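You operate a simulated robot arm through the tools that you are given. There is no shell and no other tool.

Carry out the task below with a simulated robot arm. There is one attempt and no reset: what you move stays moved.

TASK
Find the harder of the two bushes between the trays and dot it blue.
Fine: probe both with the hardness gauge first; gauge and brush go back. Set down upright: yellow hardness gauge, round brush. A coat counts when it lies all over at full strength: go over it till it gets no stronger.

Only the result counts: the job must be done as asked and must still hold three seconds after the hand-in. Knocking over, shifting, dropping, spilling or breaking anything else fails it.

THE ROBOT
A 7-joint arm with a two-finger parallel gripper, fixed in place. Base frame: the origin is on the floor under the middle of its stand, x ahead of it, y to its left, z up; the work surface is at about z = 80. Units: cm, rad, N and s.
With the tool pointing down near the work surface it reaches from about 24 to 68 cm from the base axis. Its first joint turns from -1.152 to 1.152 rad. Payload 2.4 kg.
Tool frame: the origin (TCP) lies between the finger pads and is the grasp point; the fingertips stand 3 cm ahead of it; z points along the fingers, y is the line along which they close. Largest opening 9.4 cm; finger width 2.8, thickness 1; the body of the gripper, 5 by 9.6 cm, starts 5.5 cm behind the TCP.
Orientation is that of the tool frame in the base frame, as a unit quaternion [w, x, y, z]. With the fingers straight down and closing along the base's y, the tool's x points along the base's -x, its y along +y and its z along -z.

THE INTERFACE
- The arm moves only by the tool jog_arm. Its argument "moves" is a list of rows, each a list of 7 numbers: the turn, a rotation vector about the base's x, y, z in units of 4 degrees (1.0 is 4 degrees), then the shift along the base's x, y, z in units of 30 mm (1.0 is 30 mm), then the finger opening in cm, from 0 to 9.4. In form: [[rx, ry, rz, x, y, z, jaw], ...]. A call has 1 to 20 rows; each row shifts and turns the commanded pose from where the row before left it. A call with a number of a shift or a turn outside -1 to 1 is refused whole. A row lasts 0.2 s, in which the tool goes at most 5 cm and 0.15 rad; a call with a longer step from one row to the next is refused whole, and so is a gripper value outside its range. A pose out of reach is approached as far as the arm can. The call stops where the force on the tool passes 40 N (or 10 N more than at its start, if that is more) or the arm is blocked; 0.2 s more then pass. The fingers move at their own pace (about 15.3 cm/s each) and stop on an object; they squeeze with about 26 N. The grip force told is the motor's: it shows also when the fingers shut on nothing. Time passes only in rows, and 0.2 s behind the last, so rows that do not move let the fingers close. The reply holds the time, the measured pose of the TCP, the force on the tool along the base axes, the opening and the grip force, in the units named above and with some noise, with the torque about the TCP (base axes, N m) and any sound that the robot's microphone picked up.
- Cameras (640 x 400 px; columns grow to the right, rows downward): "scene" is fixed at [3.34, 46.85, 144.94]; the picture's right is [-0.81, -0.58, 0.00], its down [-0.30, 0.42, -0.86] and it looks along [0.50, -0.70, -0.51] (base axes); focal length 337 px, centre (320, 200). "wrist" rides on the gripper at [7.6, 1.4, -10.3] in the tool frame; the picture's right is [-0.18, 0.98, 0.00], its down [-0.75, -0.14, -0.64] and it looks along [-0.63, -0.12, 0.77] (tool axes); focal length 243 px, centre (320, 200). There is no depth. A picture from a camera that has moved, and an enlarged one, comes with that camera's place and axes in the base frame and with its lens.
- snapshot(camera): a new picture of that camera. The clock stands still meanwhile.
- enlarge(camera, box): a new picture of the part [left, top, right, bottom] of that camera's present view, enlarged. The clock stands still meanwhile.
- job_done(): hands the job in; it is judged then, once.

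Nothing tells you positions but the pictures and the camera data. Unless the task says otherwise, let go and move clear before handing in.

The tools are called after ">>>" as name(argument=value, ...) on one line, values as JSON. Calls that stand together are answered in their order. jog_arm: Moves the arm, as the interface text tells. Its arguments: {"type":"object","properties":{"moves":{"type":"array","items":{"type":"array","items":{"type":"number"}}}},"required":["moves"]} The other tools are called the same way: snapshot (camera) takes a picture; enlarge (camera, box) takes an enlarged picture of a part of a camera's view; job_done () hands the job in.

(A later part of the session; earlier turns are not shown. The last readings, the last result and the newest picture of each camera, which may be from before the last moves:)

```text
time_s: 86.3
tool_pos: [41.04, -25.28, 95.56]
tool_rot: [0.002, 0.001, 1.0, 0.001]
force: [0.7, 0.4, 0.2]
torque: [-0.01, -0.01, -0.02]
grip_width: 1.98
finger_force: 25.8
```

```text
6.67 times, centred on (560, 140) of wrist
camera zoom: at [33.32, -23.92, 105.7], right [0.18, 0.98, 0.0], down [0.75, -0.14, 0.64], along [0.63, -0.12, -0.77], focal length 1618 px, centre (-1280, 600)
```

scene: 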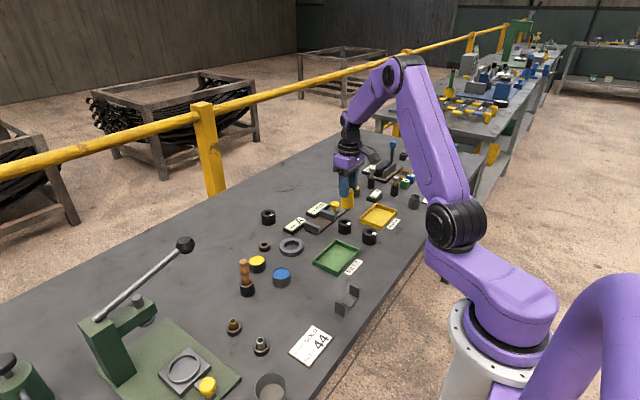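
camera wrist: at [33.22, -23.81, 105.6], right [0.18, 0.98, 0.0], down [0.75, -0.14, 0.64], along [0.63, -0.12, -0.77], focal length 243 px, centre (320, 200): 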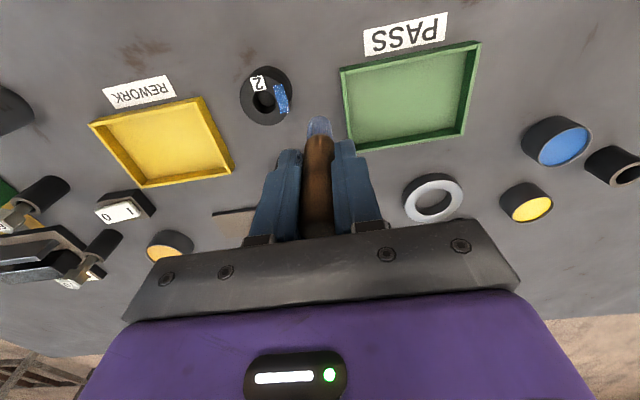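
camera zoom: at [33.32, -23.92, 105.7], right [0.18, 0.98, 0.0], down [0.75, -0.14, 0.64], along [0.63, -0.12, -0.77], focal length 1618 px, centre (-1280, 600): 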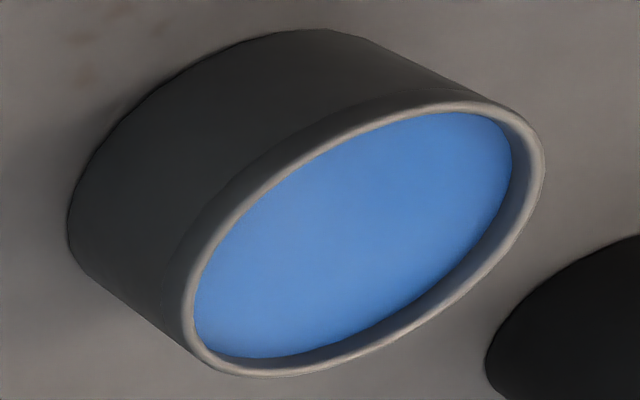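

The dot now looks close to the pot's colour. To be sure it is truly at full strength, I'll re-dip the brush and go over it once more, so I'm moving back to the blue pot.

>>> jog_arm(moves=[[0, 0, 0, 0.1, 0.3, 0.35, 0], [0, 0, 0, 0.33, 0.9, 0, 0], [0, 0, 0, 0.33, 0.9, 0, 0], [0, 0, 0, 0.33, 0.9, 0, 0], [0, 0, 0, 0.33, 0.9, 0, 0], [0, 0, 0, 0.33, 0.9, 0, 0], [0, 0, 0, 0.33, 0.9, 0, 0], [0, 0, 0, 0.33, 0.9, 0, 0], [0, 0, 0, 0.33, 0.9, 0, 0], [0, 0, 0, 0.2, 0.6, -0.35, 0], [0, 0, 0, 0, 0, 0, 0], [0, 0, 0, 0, 0, 0, 0]])

>>> enlarge(camera="wrist", box=[260, 60, 380, 160])

>>> enlarge(camera="scene", box=[250, 225, 314, 290])

```text
time_s: 88.9
tool_pos: [49.91, -0.9, 95.46]
tool_rot: [0.001, -0.001, 1.0, 0.0]
force: [0.8, 0.4, -0.9]
torque: [0.0, -0.01, -0.01]
grip_width: 1.98
finger_force: 26.3
```

```text
4.00 times, centred on (320, 110) of wrist
camera zoom: at [42.14, 0.54, 105.68], right [0.18, 0.98, 0.0], down [0.75, -0.14, 0.64], along [0.63, -0.12, -0.77], focal length 970 px, centre (320, 560)
```

zoom: 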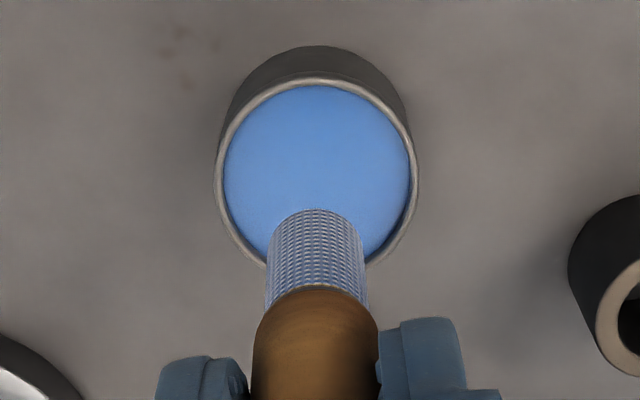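

```text
6.15 times, centred on (282, 258) of scene
camera zoom: at [3.34, 46.85, 144.94], right [-0.81, -0.58, 0.0], down [-0.3, 0.42, -0.86], along [0.5, -0.7, -0.51], focal length 2074 px, centre (554, -154)
```

zoom: 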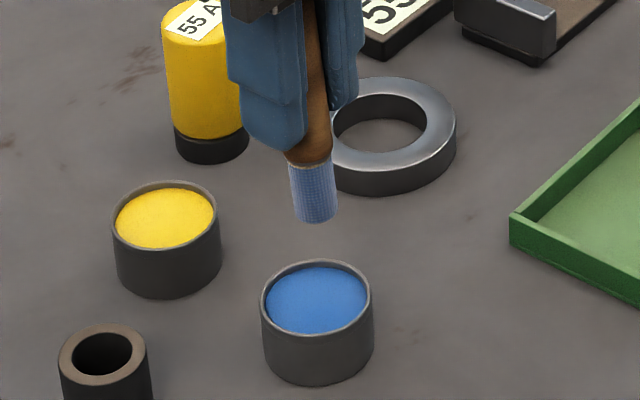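

The brush has tilted about 3° in the grip from the stroking, with its tip toward -x, but it is still well over the pot. I'll dip gently.

>>> jog_arm(moves=[[0, 0, 0, 0.05, 0, -0.3, 0], [0, 0, 0, 0, 0, -0.4, 0], [0, 0, 0, 0, 0, -0.4, 0], [0, 0, 0, 0, 0, -0.3, 0], [0, 0, 0, 0, 0, -0.15, 0], [0, 0, 0, 0, 0, -0.06, 0], [0, 0, 0, 0, 0, 0, 0]])

>>> enlarge(camera="scene", box=[250, 235, 314, 290])

```text
time_s: 90.5
tool_pos: [49.96, -1.01, 90.66]
tool_rot: [0.001, -0.001, 1.0, 0.001]
force: [-0.6, 0.1, -0.1]
torque: [-0.01, 0.03, -0.02]
grip_width: 1.97
finger_force: 25.7
```

```text
7.27 times, centred on (282, 262) of scene
camera zoom: at [3.34, 46.85, 144.94], right [-0.81, -0.58, 0.0], down [-0.3, 0.42, -0.86], along [0.5, -0.7, -0.51], focal length 2452 px, centre (596, -254)
```

zoom: 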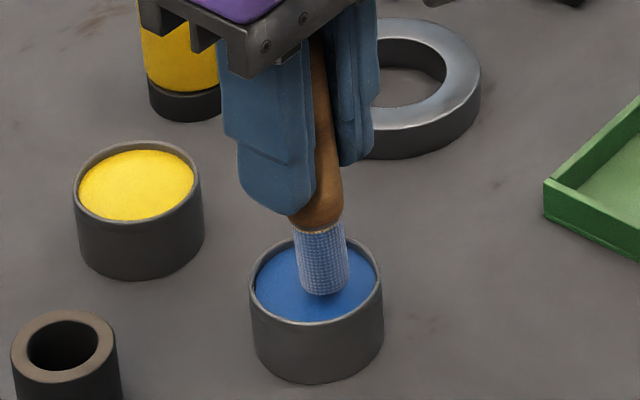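

>>> jog_arm(moves=[[0, 0, 0, 0, 0, -0.05, 0], [0, 0, 0, 0, 0, -0.04, 0], [0, 0, 0, 0, 0, -0.03, 0], [0, 0, 0, 0, 0, 0, 0]])

```text
time_s: 91.5
tool_pos: [49.97, -0.98, 90.32]
tool_rot: [0.001, -0.001, 1.0, 0.001]
force: [0.0, 0.5, -0.1]
torque: [0.03, 0.01, -0.02]
grip_width: 1.99
finger_force: 26.1
```

>>> jog_arm(moves=[[0, 0, 0, 0, 0, -0.04, 0], [0, 0, 0, 0, 0, -0.03, 0], [0, 0, 0, 0, 0, 0, 0]])

```text
time_s: 92.3
tool_pos: [49.87, -1.1, 90.19]
tool_rot: [0.001, 0.002, 1.0, 0.001]
force: [-0.6, -1.2, 8.9]
torque: [-0.18, 0.11, -0.01]
grip_width: 1.96
finger_force: 25.8
```

In contact with the paint at 9 N. I'll hold a moment and lift out, checking the brush tilt.

>>> jog_arm(moves=[[0, 0, 0, 0, 0, 0, 0], [0, 0, 0, 0, 0, 0, 0], [0, 0, 0, 0, 0, 0.1, 0], [0, 0, 0, 0, 0, 0.3, 0], [0, 0, 0, 0, 0, 0.5, 0], [0, 0, 0, 0, 0, 0.6, 0], [0, 0, 0, 0, 0, 0.4, 0], [0, 0, 0, 0, 0, 0, 0]])

>>> enlarge(camera="wrist", box=[260, 60, 380, 160])

>>> enlarge(camera="scene", box=[250, 225, 314, 290])

```text
time_s: 94.1
tool_pos: [49.85, -1.07, 95.88]
tool_rot: [0.001, 0.0, 1.0, 0.001]
force: [-0.4, 0.8, 0.2]
torque: [0.0, -0.03, 0.02]
grip_width: 1.98
finger_force: 25.8
```

```text
4.00 times, centred on (320, 110) of wrist
camera zoom: at [42.04, 0.31, 106.01], right [0.18, 0.98, 0.0], down [0.75, -0.14, 0.64], along [0.63, -0.12, -0.77], focal length 970 px, centre (320, 560)
```

zoom: 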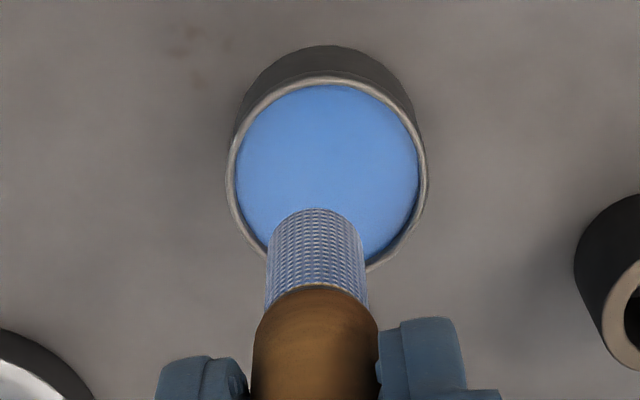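

```text
6.15 times, centred on (282, 258) of scene
camera zoom: at [3.34, 46.85, 144.94], right [-0.81, -0.58, 0.0], down [-0.3, 0.42, -0.86], along [0.5, -0.7, -0.51], focal length 2074 px, centre (554, -154)
```

zoom: 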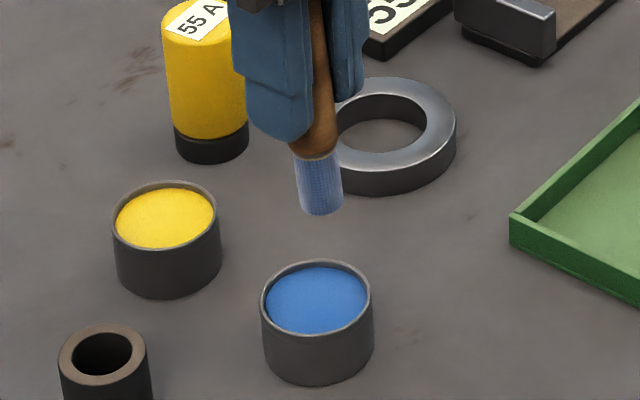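

The bristles are reloaded. I'll rotate the tool about 3° to bring the brush vertical again and return to bush 2.

>>> jog_arm(moves=[[0, -0.73, 0, 0, 0, 0.3, 0], [0, 0, 0, -0.2, -0.45, 0, 0], [0, 0, 0, -0.357, -0.906, 0, 0], [0, 0, 0, -0.357, -0.906, 0, 0], [0, 0, 0, -0.357, -0.906, 0, 0], [0, 0, 0, -0.357, -0.906, 0, 0], [0, 0, 0, -0.357, -0.906, 0, 0], [0, 0, 0, -0.357, -0.906, 0, 0], [0, 0, 0, -0.357, -0.906, 0, 0], [0, 0, 0, -0.357, -0.906, 0, 0], [0, 0, 0, -0.357, -0.906, 0, 0], [0, 0, 0, -0.163, -0.465, -0.3, 0], [0, 0, 0, 0, 0, 0, 0], [0, 0, 0, 0, 0, 0, 0]])

>>> enlarge(camera="wrist", box=[260, 50, 380, 150])

>>> enlarge(camera="scene", box=[346, 205, 394, 245])

```text
time_s: 97.1
tool_pos: [39.09, -28.21, 95.7]
tool_rot: [0.025, -0.001, 1.0, 0.001]
force: [-0.1, 0.4, -0.5]
torque: [-0.04, 0.0, -0.03]
grip_width: 1.97
finger_force: 26.1
```

```text
4.00 times, centred on (320, 100) of wrist
camera zoom: at [30.85, -26.73, 105.5], right [0.18, 0.98, 0.01], down [0.72, -0.14, 0.68], along [0.67, -0.12, -0.73], focal length 970 px, centre (320, 600)
```

zoom: 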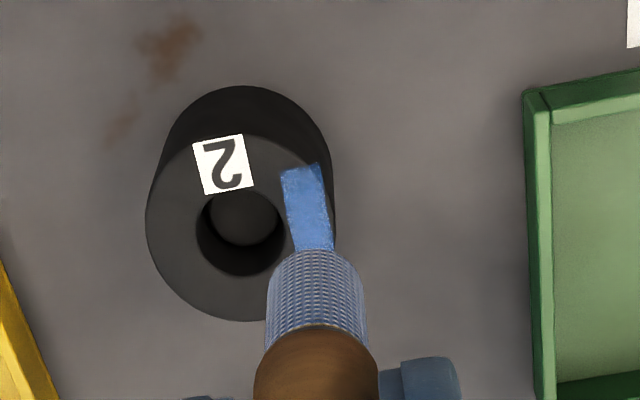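

```text
10.00 times, centred on (370, 225) of scene
camera zoom: at [3.34, 46.84, 144.94], right [-0.81, -0.58, 0.0], down [-0.3, 0.42, -0.86], along [0.5, -0.7, -0.51], focal length 3371 px, centre (-180, -50)
```

zoom: 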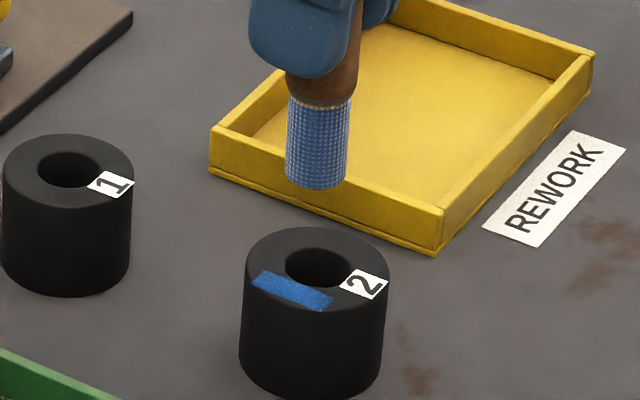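

The brush is vertical again, right over the dot. I'll lower to light contact and do short strokes across it at two positions.

>>> jog_arm(moves=[[0, 0, 0, -0.1, 0, -0.3, 0], [0, 0, 0, 0, 0, -0.4, 0], [0, 0, 0, 0, 0, -0.3, 0], [0, 0, 0, 0, 0, -0.2, 0], [0, 0, 0, 0, 0, -0.13, 0], [0, 0, 0, 0, 0, -0.05, 0], [0, 0, 0, 0, 0, 0, 0]])

```text
time_s: 98.7
tool_pos: [38.86, -28.23, 91.73]
tool_rot: [0.026, 0.0, 1.0, 0.001]
force: [0.9, -0.1, -0.1]
torque: [-0.05, -0.01, -0.06]
grip_width: 1.98
finger_force: 25.9
```

>>> jog_arm(moves=[[0, 0, 0, 0, 0, -0.05, 0], [0, 0, 0, 0, 0, -0.04, 0], [0, 0, 0, 0, 0, -0.03, 0], [0, 0, 0, 0, 0, 0, 0]])

>>> enlarge(camera="scene", box=[346, 205, 394, 245])

```text
time_s: 99.7
tool_pos: [38.83, -28.12, 91.2]
tool_rot: [0.026, 0.001, 1.0, 0.001]
force: [-0.1, -0.9, 0.4]
torque: [0.04, -0.01, 0.0]
grip_width: 1.96
finger_force: 25.9
```

```text
10.00 times, centred on (370, 225) of scene
camera zoom: at [3.34, 46.85, 144.94], right [-0.81, -0.58, 0.0], down [-0.3, 0.42, -0.86], along [0.5, -0.7, -0.51], focal length 3371 px, centre (-180, -50)
```

zoom: 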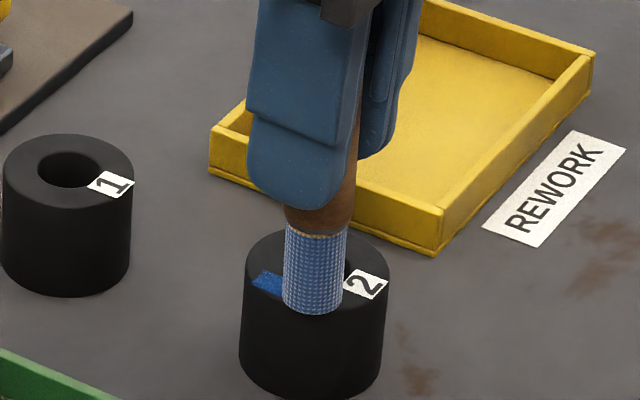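

>>> jog_arm(moves=[[0, 0, 0, 0, 0, -0.02, 0], [0, 0, 0, 0, 0, 0, 0]])

```text
time_s: 100.3
tool_pos: [38.88, -28.19, 91.36]
tool_rot: [0.026, 0.0, 1.0, 0.001]
force: [-0.4, 0.0, 0.0]
torque: [-0.01, -0.02, 0.01]
grip_width: 1.97
finger_force: 26.3
```

>>> jog_arm(moves=[[0, 0, 0, 0, 0, -0.02, 0], [0, 0, 0, 0, 0, 0, 0]])

```text
time_s: 100.9
tool_pos: [38.78, -28.05, 91.17]
tool_rot: [0.026, 0.001, 1.0, 0.0]
force: [0.5, -0.8, -0.5]
torque: [-0.03, -0.02, 0.01]
grip_width: 1.96
finger_force: 26.3
```

>>> jog_arm(moves=[[0, 0, 0, 0, 0, -0.02, 0], [0, 0, 0, 0, 0, 0, 0]])

```text
time_s: 101.5
tool_pos: [38.75, -28.12, 91.18]
tool_rot: [0.028, 0.001, 1.0, 0.001]
force: [-0.3, 0.4, 3.4]
torque: [0.04, -0.01, 0.03]
grip_width: 1.97
finger_force: 25.9
```

Light contact at 3.4 N. I'll make short y-strokes, shift along the dot, and stroke again.

>>> jog_arm(moves=[[0, 0, 0, 0, -0.07, 0, 0], [0, 0, 0, 0, 0.07, 0, 0], [0, 0, 0, 0, 0.07, 0, 0], [0, 0, 0, 0, -0.07, 0, 0], [0, 0, 0, 0, -0.07, 0, 0], [0, 0, 0, 0, 0.07, 0, 0], [0, 0, 0, 0.1, 0, 0, 0], [0, 0, 0, 0.1, 0, 0, 0], [0, 0, 0, 0, -0.07, 0, 0], [0, 0, 0, 0, 0.07, 0, 0], [0, 0, 0, 0, 0.07, 0, 0], [0, 0, 0, 0, -0.07, 0, 0], [0, 0, 0, 0, 0, 0, 0]])

>>> enlarge(camera="scene", box=[346, 205, 394, 245])

```text
time_s: 104.3
tool_pos: [39.24, -28.22, 91.19]
tool_rot: [0.026, 0.0, 1.0, 0.0]
force: [-0.5, 1.7, 0.0]
torque: [0.01, 0.01, 0.03]
grip_width: 1.95
finger_force: 25.5
```

```text
10.00 times, centred on (370, 225) of scene
camera zoom: at [3.34, 46.85, 144.94], right [-0.81, -0.58, 0.0], down [-0.3, 0.42, -0.86], along [0.5, -0.7, -0.51], focal length 3371 px, centre (-180, -50)
```

zoom: 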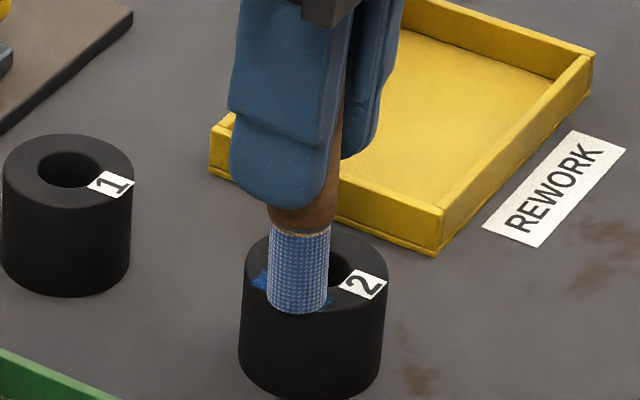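

>>> jog_arm(moves=[[0, 0, 0, 0, 0, -0.02, 0], [0, 0, 0, 0, -0.07, 0, 0], [0, 0, 0, 0, 0.07, 0, 0], [0, 0, 0, 0, 0.07, 0, 0], [0, 0, 0, 0, -0.07, 0, 0], [0, 0, 0, 0, -0.07, 0, 0], [0, 0, 0, 0, 0.07, 0, 0], [0, 0, 0, 0, 0, 0, 0]])

>>> jog_arm(moves=[[0, 0, 0, -0.07, 0, 0, 0], [0, 0, 0, -0.07, 0, 0, 0], [0, 0, 0, 0, -0.07, 0, 0], [0, 0, 0, 0, 0.07, 0, 0], [0, 0, 0, 0, 0.07, 0, 0], [0, 0, 0, 0, -0.07, 0, 0], [0, 0, 0, 0, 0, 0, 0]])

>>> jog_arm(moves=[[0, 0, 0, 0, 0, 0.03, 0], [0, 0, 0, 0, 0, 0.1, 0], [0, 0, 0, 0, 0, 0.3, 0], [0, 0, 0, 0, 0, 0.3, 0], [0, 0, 0, 0.3, 0.5, 0.5, 0], [0, 0, 0, 0.3, 0.5, 0.2, 0], [0, 0, 0, 0, 0, 0, 0]])

>>> snapshot(camera="wrist")

>>> enlarge(camera="scene", box=[358, 225, 382, 240])

>>> enlarge(camera="wrist", box=[236, 50, 300, 120])

```text
time_s: 106.1
tool_pos: [39.6, -28.3, 91.17]
tool_rot: [0.027, 0.0, 1.0, 0.001]
force: [-1.1, 0.4, 4.3]
torque: [-0.06, 0.06, 0.01]
grip_width: 1.96
finger_force: 26.6
```

```text
time_s: 107.7
tool_pos: [39.12, -28.28, 91.16]
tool_rot: [0.027, 0.001, 1.0, 0.0]
force: [1.8, -2.6, 12.0]
torque: [-0.25, -0.21, -0.01]
grip_width: 1.98
finger_force: 26.6
```

```text
time_s: 109.3
tool_pos: [40.82, -25.15, 95.3]
tool_rot: [0.026, 0.0, 1.0, 0.001]
force: [-0.7, -0.5, 0.0]
torque: [0.01, -0.02, -0.01]
grip_width: 1.96
finger_force: 26.1
```

```text
taken
camera wrist: at [32.61, -23.72, 104.97], right [0.18, 0.98, 0.01], down [0.72, -0.14, 0.68], along [0.67, -0.12, -0.73], focal length 243 px, centre (320, 200)
```

wrist: 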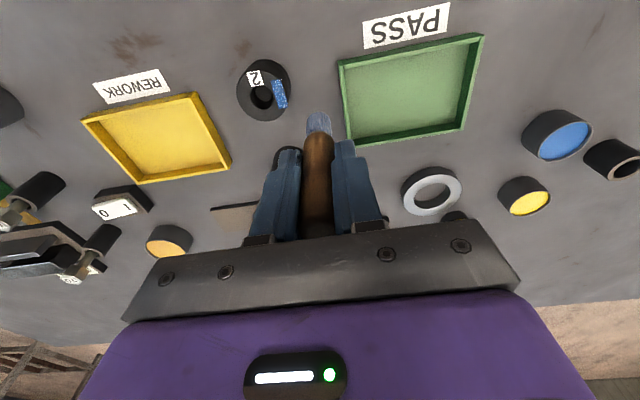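

```text
16.00 times, centred on (370, 232) of scene
camera zoom: at [3.34, 46.85, 144.94], right [-0.81, -0.58, 0.0], down [-0.3, 0.42, -0.86], along [0.5, -0.7, -0.51], focal length 5394 px, centre (-480, -320)
```

zoom: 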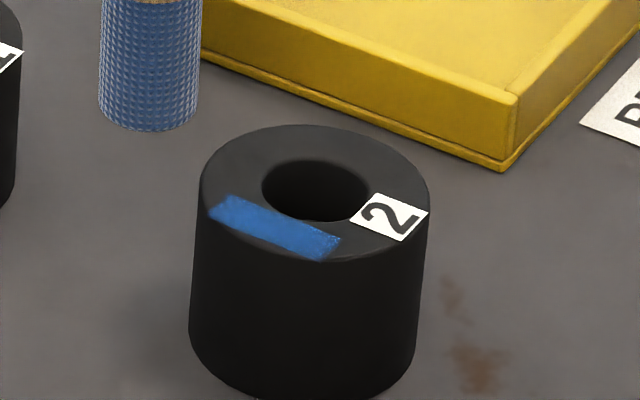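

```text
5.71 times, centred on (268, 85) of wrist
camera zoom: at [32.61, -23.72, 104.97], right [0.18, 0.98, 0.01], down [0.72, -0.14, 0.68], along [0.67, -0.12, -0.73], focal length 1386 px, centre (617, 857)
```

zoom: 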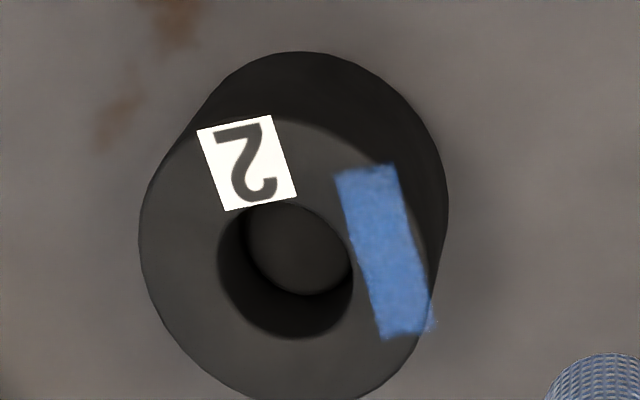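

>>> enlarge(camera="wrist", box=[264, 72, 296, 112])

>>> enlarge(camera="scene", box=[362, 230, 374, 237])

>>> enlarge(camera="wrist", box=[300, 105, 340, 135])

```text
10.00 times, centred on (280, 92) of wrist
camera zoom: at [32.61, -23.72, 104.97], right [0.18, 0.98, 0.01], down [0.72, -0.14, 0.68], along [0.67, -0.12, -0.73], focal length 2426 px, centre (720, 1280)
```

zoom: 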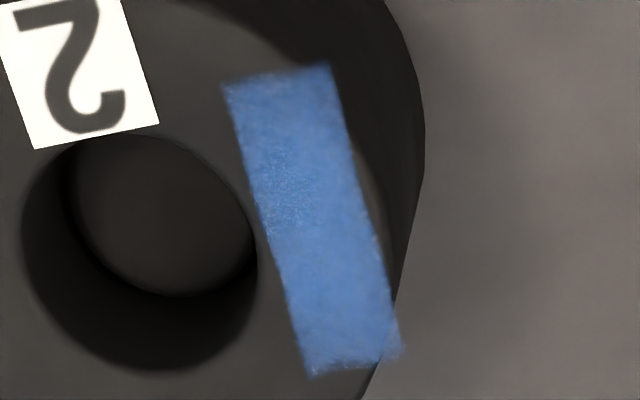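

```text
16.00 times, centred on (368, 234) of scene
camera zoom: at [3.34, 46.85, 144.94], right [-0.81, -0.58, 0.0], down [-0.3, 0.42, -0.86], along [0.5, -0.7, -0.51], focal length 5394 px, centre (-448, -336)
```

zoom: 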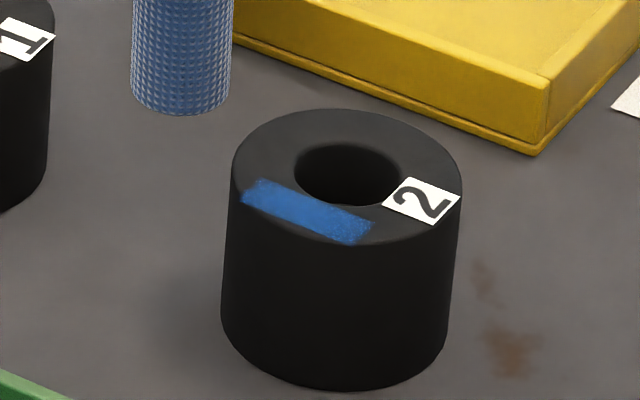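

```text
13.33 times, centred on (320, 120) of wrist
camera zoom: at [32.61, -23.72, 104.97], right [0.18, 0.98, 0.01], down [0.72, -0.14, 0.68], along [0.67, -0.12, -0.73], focal length 3235 px, centre (320, 1267)
```

zoom: 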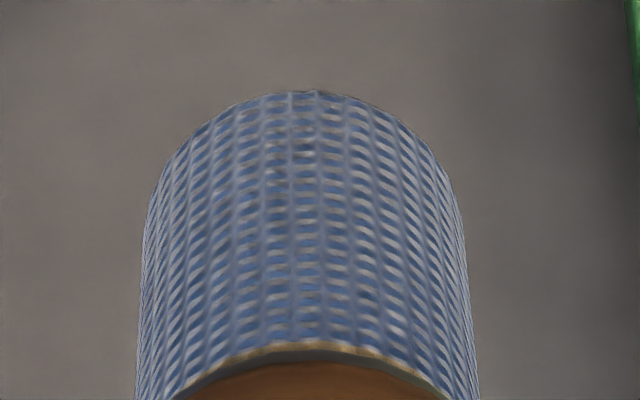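

The dot looks uniform and no longer changes visibly. I'll make one more light pass covering both ends, to be certain it is saturated.

>>> jog_arm(moves=[[0, 0, 0, -0.3, -0.5, -0.2, 0], [0, 0, 0, -0.3, -0.48, -0.4, 0], [0, 0, 0, 0, 0, -0.3, 0], [0, 0, 0, 0, 0, -0.3, 0], [0, 0, 0, 0, 0, -0.15, 0], [0, 0, 0, 0, 0, -0.06, 0], [0, 0, 0, 0, 0, -0.02, 0], [0, 0, 0, 0, 0, 0, 0]])

```text
time_s: 111.1
tool_pos: [39.12, -28.01, 91.09]
tool_rot: [0.026, 0.0, 1.0, 0.001]
force: [-0.1, 0.5, 0.6]
torque: [0.05, 0.0, 0.04]
grip_width: 1.97
finger_force: 25.9
```

>>> jog_arm(moves=[[0, 0, 0, 0, 0, -0.02, 0], [0, 0, 0, 0, 0, 0, 0]])

>>> enlarge(camera="wrist", box=[260, 50, 380, 150])

```text
time_s: 111.7
tool_pos: [38.98, -28.0, 91.11]
tool_rot: [0.028, -0.001, 1.0, 0.001]
force: [-0.3, 2.8, 12.5]
torque: [0.24, -0.03, 0.02]
grip_width: 1.96
finger_force: 26.1
```

```text
4.00 times, centred on (320, 100) of wrist
camera zoom: at [30.78, -26.54, 100.82], right [0.18, 0.98, 0.01], down [0.72, -0.14, 0.68], along [0.67, -0.12, -0.73], focal length 970 px, centre (320, 600)
```

zoom: 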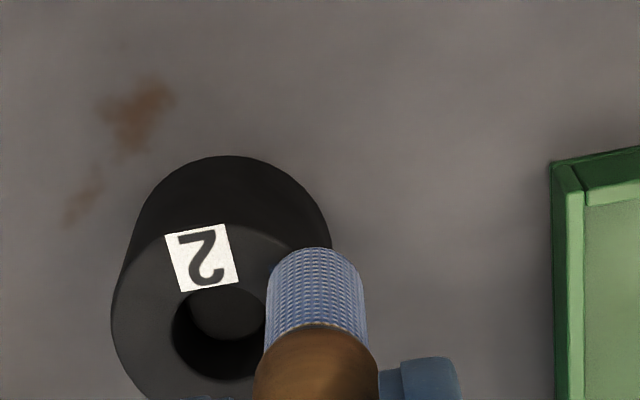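

>>> jog_arm(moves=[[0, 0, 0, 0, -0.08, 0.01, 0], [0, 0, 0, -0.08, 0, 0, 0], [0, 0, 0, -0.07, 0, 0, 0], [0, 0, 0, 0, -0.06, 0, 0], [0, 0, 0, 0, 0.06, 0, 0], [0, 0, 0, 0, 0.06, 0, 0], [0, 0, 0, 0, -0.06, 0, 0], [0, 0, 0, 0.08, 0, 0, 0], [0, 0, 0, 0.08, 0, 0, 0], [0, 0, 0, 0, -0.06, 0, 0], [0, 0, 0, 0, 0.06, 0, 0], [0, 0, 0, 0, 0.06, 0, 0], [0, 0, 0, 0, -0.06, 0, 0], [0, 0, 0, 0, 0, 0, 0]])

>>> jog_arm(moves=[[0, 0, 0, 0.08, 0, 0, 0], [0, 0, 0, 0.06, 0, 0, 0], [0, 0, 0, 0, -0.06, 0, 0], [0, 0, 0, 0, 0.06, 0, 0], [0, 0, 0, 0, 0.06, 0, 0], [0, 0, 0, 0, -0.06, 0, 0], [0, 0, 0, 0, 0, 0, 0]])

```text
time_s: 114.7
tool_pos: [39.11, -28.21, 90.89]
tool_rot: [0.026, 0.001, 1.0, 0.0]
force: [-3.5, -0.2, 11.9]
torque: [-0.12, 0.31, 0.0]
grip_width: 1.98
finger_force: 26.1
```

```text
time_s: 116.3
tool_pos: [39.46, -28.27, 91.0]
tool_rot: [0.027, 0.0, 1.0, 0.001]
force: [0.1, -0.6, 0.4]
torque: [0.01, 0.01, -0.05]
grip_width: 1.98
finger_force: 26.9
```

>>> jog_arm(moves=[[0, 0, 0, 0, 0, -0.02, 0], [0, 0, 0, 0, -0.06, 0, 0], [0, 0, 0, 0, 0.06, 0, 0], [0, 0, 0, 0, 0.06, 0, 0], [0, 0, 0, 0, -0.06, 0, 0], [0, 0, 0, 0, 0, 0, 0]])

>>> jog_arm(moves=[[0, 0, 0, 0, 0, 0.05, 0], [0, 0, 0, 0, 0, 0.1, 0], [0, 0, 0, 0, 0, 0.3, 0], [0, 0, 0, 0, 0, 0.3, 0], [0, 0, 0, 0.2, 0.5, 0.5, 0], [0, 0, 0, 0.2, 0.5, 0.2, 0], [0, 0, 0, 0, 0, 0, 0]])

>>> enlarge(camera="scene", box=[358, 225, 382, 240])

>>> snapshot(camera="wrist")

>>> enlarge(camera="wrist", box=[236, 50, 300, 120])

```text
time_s: 117.7
tool_pos: [39.47, -28.42, 91.0]
tool_rot: [0.027, 0.0, 1.0, 0.001]
force: [-0.6, 0.4, 2.9]
torque: [0.03, -0.04, 0.01]
grip_width: 1.98
finger_force: 26.4
```

```text
time_s: 119.3
tool_pos: [40.65, -25.25, 95.31]
tool_rot: [0.027, 0.001, 1.0, 0.001]
force: [0.3, 0.3, -0.4]
torque: [0.01, 0.04, 0.03]
grip_width: 1.98
finger_force: 25.7
```

```text
16.00 times, centred on (370, 232) of scene
camera zoom: at [3.34, 46.85, 144.94], right [-0.81, -0.58, 0.0], down [-0.3, 0.42, -0.86], along [0.5, -0.7, -0.51], focal length 5394 px, centre (-480, -320)
```

zoom: 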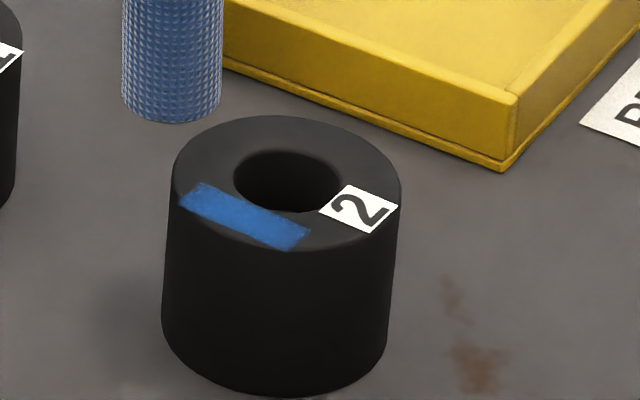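

```text
taken
camera wrist: at [32.47, -23.86, 105.14], right [0.18, 0.98, 0.01], down [0.72, -0.14, 0.68], along [0.67, -0.12, -0.73], focal length 243 px, centre (320, 200)
```

wrist: 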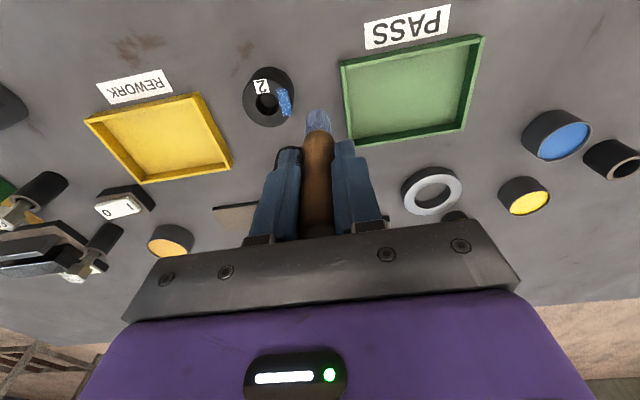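

```text
5.71 times, centred on (268, 85) of wrist
camera zoom: at [32.47, -23.86, 105.14], right [0.18, 0.98, 0.01], down [0.72, -0.14, 0.68], along [0.67, -0.12, -0.73], focal length 1386 px, centre (617, 857)
```

zoom: 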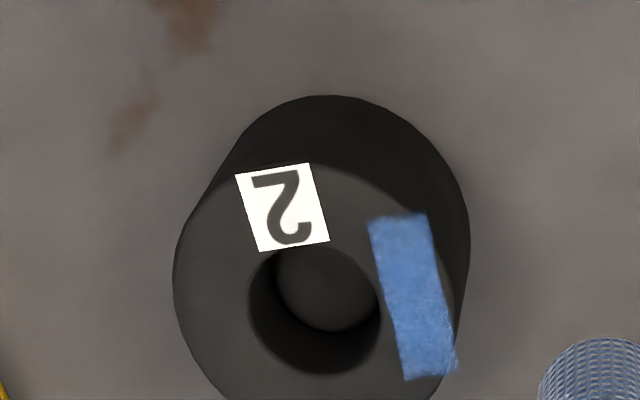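

The dot shows no further change, so it is saturated. But the last strokes dragged bush 2 about 0.6 cm in +x. I'll take a careful look at that and at the brush tilt.

>>> enlarge(camera="scene", box=[326, 210, 390, 250])

>>> enlarge(camera="wrist", box=[260, 50, 380, 150])

>>> enlarge(camera="wrist", box=[264, 80, 296, 120])

```text
10.00 times, centred on (358, 230) of scene
camera zoom: at [3.34, 46.85, 144.94], right [-0.81, -0.58, 0.0], down [-0.3, 0.42, -0.86], along [0.5, -0.7, -0.51], focal length 3371 px, centre (-60, -100)
```

zoom: 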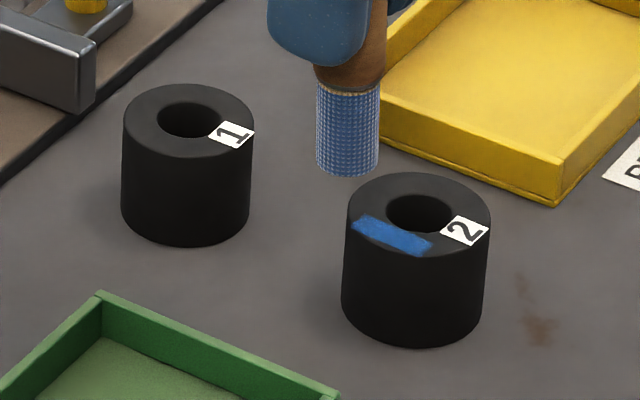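

```text
4.00 times, centred on (320, 100) of wrist
camera zoom: at [32.47, -23.86, 105.14], right [0.18, 0.98, 0.01], down [0.72, -0.14, 0.68], along [0.67, -0.12, -0.73], focal length 970 px, centre (320, 600)
```

zoom: 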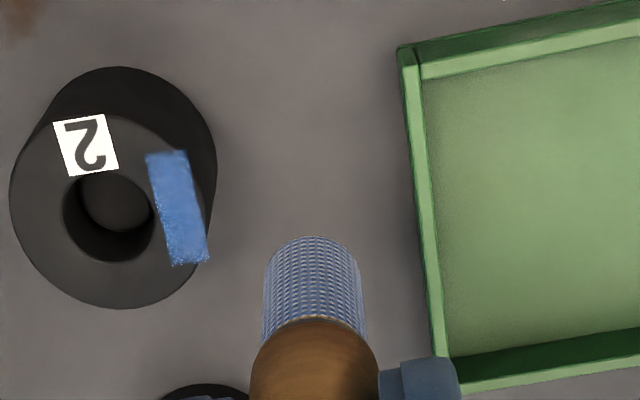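

```text
10.00 times, centred on (280, 100) of wrist
camera zoom: at [32.47, -23.86, 105.14], right [0.18, 0.98, 0.01], down [0.72, -0.14, 0.68], along [0.67, -0.12, -0.73], focal length 2426 px, centre (720, 1200)
```

zoom: 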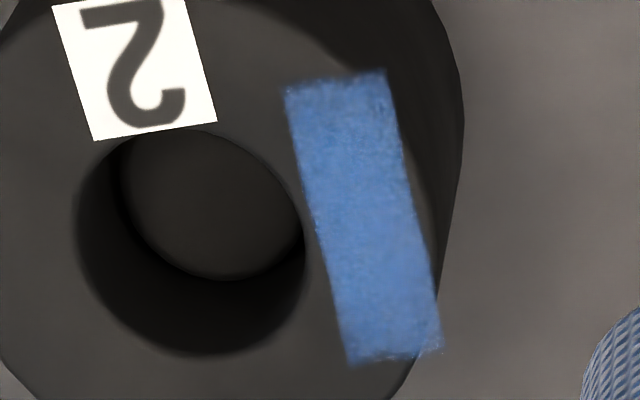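

The dot is solid blue. I'll restore bush 2's position after the brush is back. Now I'll carry the brush to its holder, adjusting the tilt so the brush stays vertical.

>>> jog_arm(moves=[[0, -0.37, 0, 0, 0.2, 0.5, 0], [0, 0, 0, 0.2, 0.5, 0, 0], [0, 0, 0, 0.38, 0.91, 0, 0], [0, 0, 0, 0.38, 0.91, 0, 0], [0, 0, 0, 0.38, 0.91, 0, 0], [0, 0, 0, 0.38, 0.91, 0, 0], [0, 0, 0, 0.38, 0.91, 0, 0], [0, 0, 0, 0.38, 0.91, 0, 0], [0, 0, 0, 0.38, 0.91, 0, 0], [0, 0, 0, 0.38, 0.91, 0, 0], [0, 0, 0, 0.38, 0.91, 0, 0], [0, 0, 0, 0.38, 0.91, 0, 0], [0, 0, 0, 0.38, 0.7, 0, 0], [0, 0, 0, 0.13, 0.3, 0, 0], [0, 0, 0, 0, 0, 0, 0], [0, 0, 0, 0, 0, 0, 0]])

>>> snapshot(camera="wrist")

>>> enlarge(camera="wrist", box=[260, 50, 380, 150])

>>> enlarge(camera="scene", box=[199, 210, 295, 300])

```text
time_s: 122.7
tool_pos: [54.34, 7.06, 96.73]
tool_rot: [0.039, -0.001, 0.999, 0.002]
force: [0.1, 0.4, -1.1]
torque: [-0.02, 0.0, 0.01]
grip_width: 1.99
finger_force: 26.0
```

```text
taken
camera wrist: at [45.84, 8.52, 106.23], right [0.18, 0.98, 0.02], down [0.7, -0.14, 0.7], along [0.69, -0.12, -0.71], focal length 243 px, centre (320, 200)
```

wrist: 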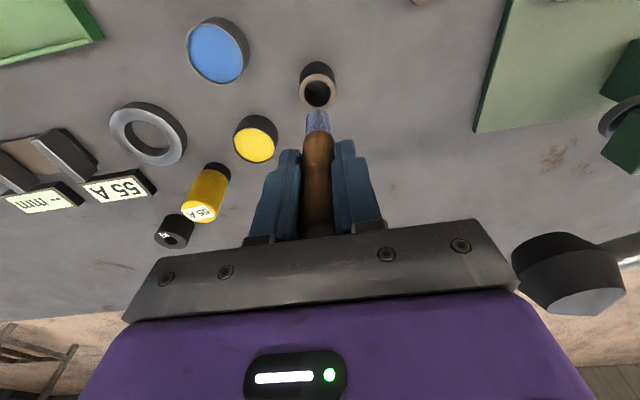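

```text
4.00 times, centred on (320, 100) of wrist
camera zoom: at [45.84, 8.52, 106.23], right [0.18, 0.98, 0.02], down [0.7, -0.14, 0.7], along [0.69, -0.12, -0.71], focal length 970 px, centre (320, 600)
```

zoom: 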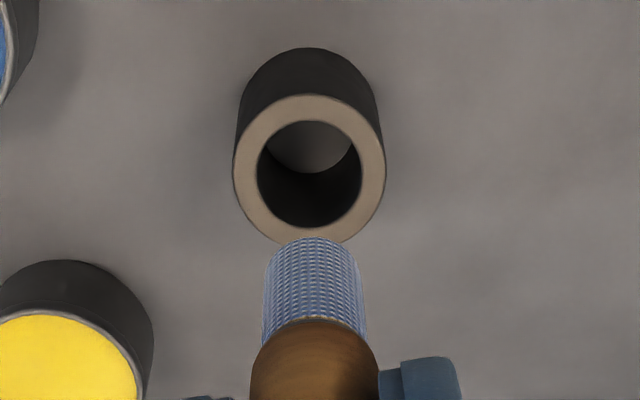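

```text
4.44 times, centred on (247, 255) of scene
camera zoom: at [3.34, 46.85, 144.94], right [-0.81, -0.58, 0.0], down [-0.3, 0.42, -0.86], along [0.5, -0.7, -0.51], focal length 1498 px, centre (644, -44)
```

zoom: 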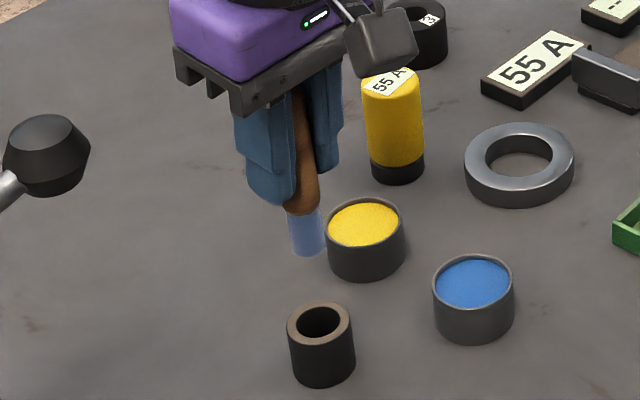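

The brush is almost aligned with the holder. I'll make a 1 mm correction, lower to just above the rim and re-check.

>>> jog_arm(moves=[[0, 0, 0, -0.02, -0.03, 0, 0], [0, 0, 0, 0, 0, -0.4, 0], [0, 0, 0, 0, 0, -0.4, 0], [0, 0, 0, 0, 0, -0.3, 0], [0, 0, 0, 0, 0, -0.2, 0], [0, 0, 0, 0, 0, -0.1, 0], [0, 0, 0, 0, 0, 0, 0], [0, 0, 0, 0, 0, 0, 0]])

>>> enlarge(camera="wrist", box=[260, 50, 380, 150])

>>> enlarge(camera="scene", box=[220, 260, 268, 300])

```text
time_s: 124.5
tool_pos: [54.22, 7.09, 92.6]
tool_rot: [0.04, 0.0, 0.999, 0.001]
force: [0.2, 0.3, -0.2]
torque: [-0.01, 0.0, 0.0]
grip_width: 1.98
finger_force: 26.4
```

```text
4.00 times, centred on (320, 100) of wrist
camera zoom: at [45.73, 8.48, 102.15], right [0.18, 0.98, 0.02], down [0.7, -0.14, 0.7], along [0.69, -0.12, -0.71], focal length 970 px, centre (320, 600)
```

zoom: 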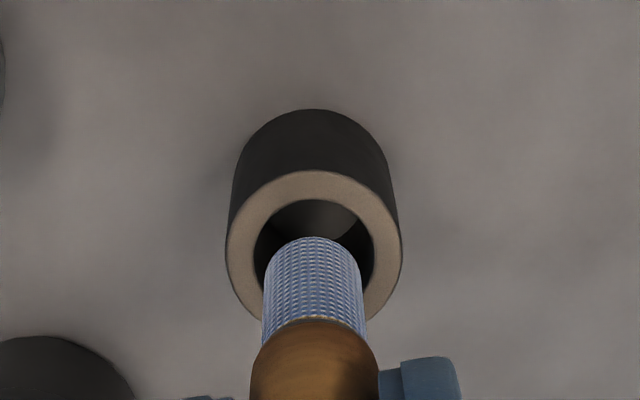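

```text
10.00 times, centred on (244, 280) of scene
camera zoom: at [3.34, 46.85, 144.94], right [-0.81, -0.58, 0.0], down [-0.3, 0.42, -0.86], along [0.5, -0.7, -0.51], focal length 3371 px, centre (1080, -600)
```

zoom: 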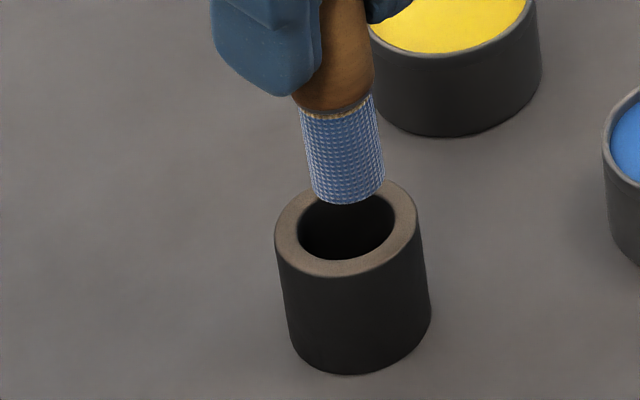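

Nearly centred, and the scene view suggests about 1 mm more in +x. I'll correct and begin inserting slowly.

>>> jog_arm(moves=[[0, 0, 0, 0.04, 0, 0, 0], [0, 0, 0, 0, 0, -0.15, 0], [0, 0, 0, 0, 0, -0.15, 0], [0, 0, 0, 0, 0, -0.1, 0], [0, 0, 0, 0, 0, 0, 0]])

>>> enlarge(camera="wrist", box=[260, 50, 380, 150])

>>> enlarge(camera="scene", box=[220, 260, 268, 300])

```text
time_s: 125.7
tool_pos: [54.26, 6.89, 91.38]
tool_rot: [0.04, -0.001, 0.999, 0.002]
force: [0.0, 0.3, -0.4]
torque: [-0.02, 0.0, -0.02]
grip_width: 1.96
finger_force: 25.3
```

```text
4.00 times, centred on (320, 100) of wrist
camera zoom: at [45.76, 8.38, 100.88], right [0.18, 0.98, 0.02], down [0.7, -0.14, 0.7], along [0.69, -0.12, -0.71], focal length 970 px, centre (320, 600)
```

zoom: 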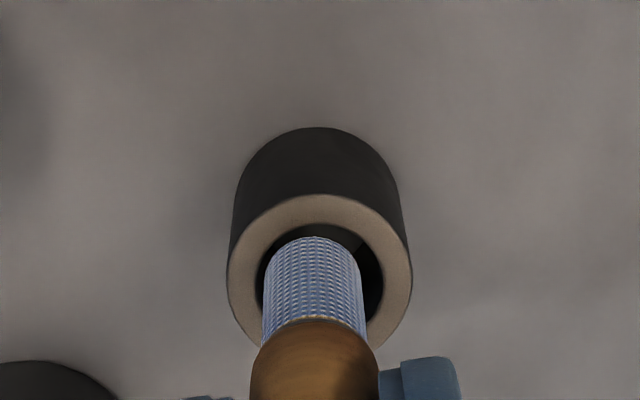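

```text
10.00 times, centred on (244, 280) of scene
camera zoom: at [3.34, 46.85, 144.94], right [-0.81, -0.58, 0.0], down [-0.3, 0.42, -0.86], along [0.5, -0.7, -0.51], focal length 3371 px, centre (1080, -600)
```

zoom: 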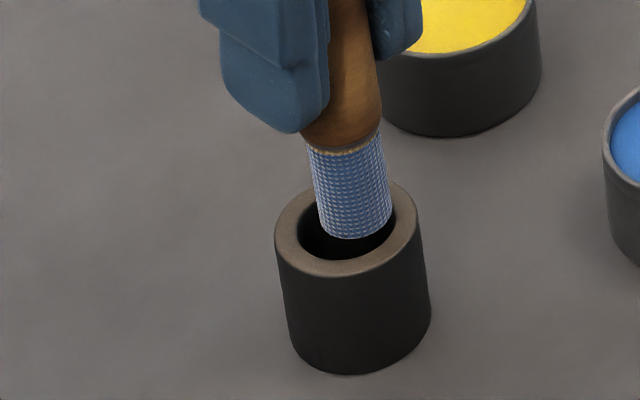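

The tip is at rim level and about 2.5 mm short in x. I'll correct that now and re-check.

>>> jog_arm(moves=[[0, 0, 0, 0.075, 0.027, 0.02, 0], [0, 0, 0, 0, 0, 0, 0], [0, 0, 0, 0, 0, 0, 0]])

>>> enlarge(camera="wrist", box=[260, 50, 380, 150])

>>> enlarge(camera="scene", box=[220, 260, 268, 300])

```text
time_s: 126.5
tool_pos: [54.51, 7.15, 91.48]
tool_rot: [0.039, 0.0, 0.999, 0.001]
force: [0.1, -0.3, -0.8]
torque: [-0.02, 0.0, -0.01]
grip_width: 1.96
finger_force: 26.2
```

```text
4.00 times, centred on (320, 100) of wrist
camera zoom: at [45.99, 8.48, 100.99], right [0.18, 0.98, 0.02], down [0.7, -0.14, 0.7], along [0.69, -0.12, -0.71], focal length 970 px, centre (320, 600)
```

zoom: 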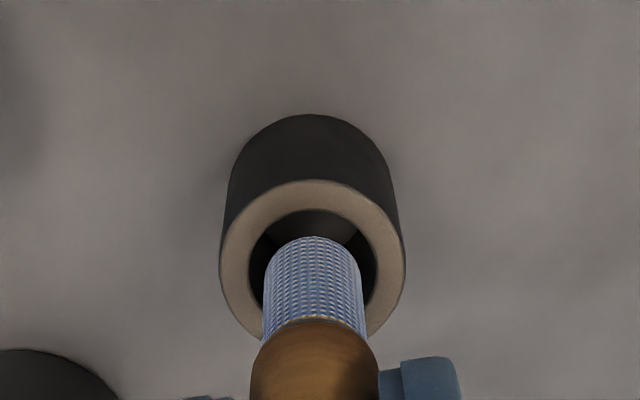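

```text
10.00 times, centred on (244, 280) of scene
camera zoom: at [3.34, 46.85, 144.94], right [-0.81, -0.58, 0.0], down [-0.3, 0.42, -0.86], along [0.5, -0.7, -0.51], focal length 3371 px, centre (1080, -600)
```

zoom: 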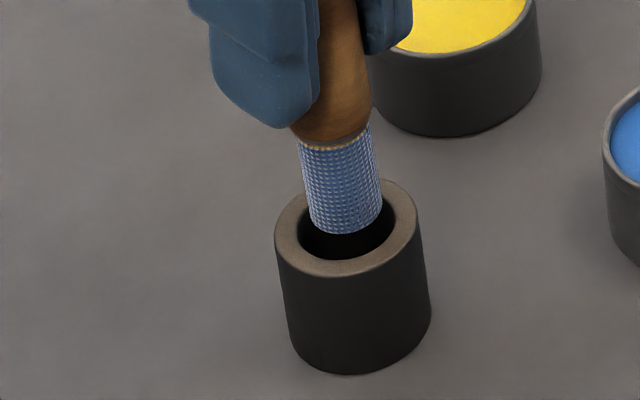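

Laterally aligned now. I'll shift back slightly and lower the bristles into the hole in small steps, watching forces.

>>> jog_arm(moves=[[0, 0, 0, -0.025, 0.01, 0, 0], [0, 0, 0, 0, 0, -0.06, 0], [0, 0, 0, 0, 0, -0.06, 0], [0, 0, 0, 0, 0, -0.06, 0], [0, 0, 0, 0, 0, -0.05, 0], [0, 0, 0, 0, 0, 0, 0]])

>>> enlarge(camera="wrist", box=[260, 50, 380, 150])

>>> enlarge(camera="scene", box=[220, 260, 268, 300])

```text
time_s: 127.9
tool_pos: [54.61, 7.09, 90.76]
tool_rot: [0.04, 0.001, 0.999, 0.0]
force: [-0.7, 0.0, -0.9]
torque: [0.06, 0.02, -0.03]
grip_width: 1.96
finger_force: 26.1
```

```text
4.00 times, centred on (320, 100) of wrist
camera zoom: at [46.02, 8.53, 100.3], right [0.18, 0.98, 0.02], down [0.7, -0.14, 0.7], along [0.69, -0.12, -0.71], focal length 970 px, centre (320, 600)
```

zoom: 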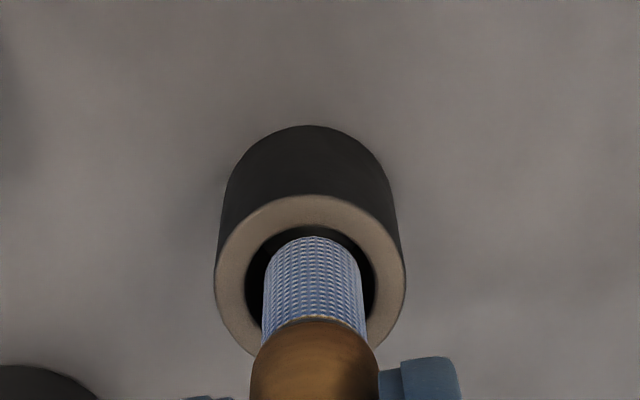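

```text
10.00 times, centred on (244, 280) of scene
camera zoom: at [3.34, 46.85, 144.94], right [-0.81, -0.58, 0.0], down [-0.3, 0.42, -0.86], along [0.5, -0.7, -0.51], focal length 3371 px, centre (1080, -600)
```

zoom: 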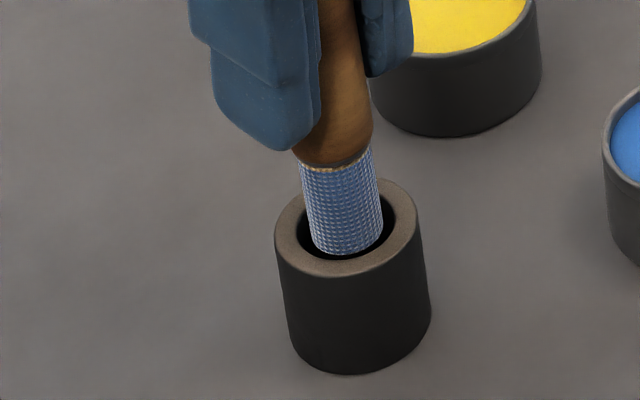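

>>> jog_arm(moves=[[0, 0, 0, 0, 0, -0.06, 0], [0, 0, 0, 0, 0, -0.06, 0], [0, 0, 0, 0, 0, -0.05, 0], [0, 0, 0, 0, 0, 0, 0]])

>>> enlarge(camera="wrist", box=[260, 50, 380, 150])

>>> enlarge(camera="scene", box=[220, 260, 268, 300])

```text
time_s: 128.9
tool_pos: [54.37, 7.14, 90.37]
tool_rot: [0.039, 0.001, 0.999, 0.002]
force: [0.8, -1.0, -0.4]
torque: [-0.07, -0.07, 0.0]
grip_width: 1.97
finger_force: 26.4
```

```text
4.00 times, centred on (320, 100) of wrist
camera zoom: at [45.84, 8.54, 99.82], right [0.18, 0.98, 0.02], down [0.7, -0.14, 0.7], along [0.69, -0.12, -0.71], focal length 970 px, centre (320, 600)
```

zoom: 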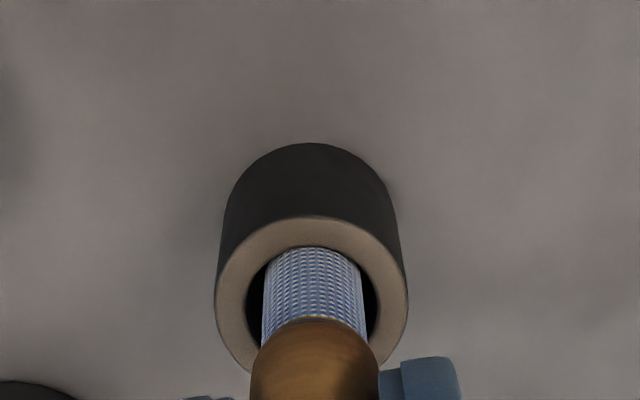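

```text
10.00 times, centred on (244, 280) of scene
camera zoom: at [3.34, 46.85, 144.94], right [-0.81, -0.58, 0.0], down [-0.3, 0.42, -0.86], along [0.5, -0.7, -0.51], focal length 3371 px, centre (1080, -600)
```

zoom: 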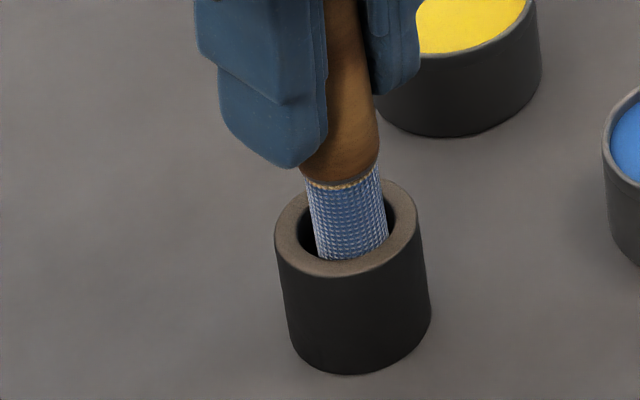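

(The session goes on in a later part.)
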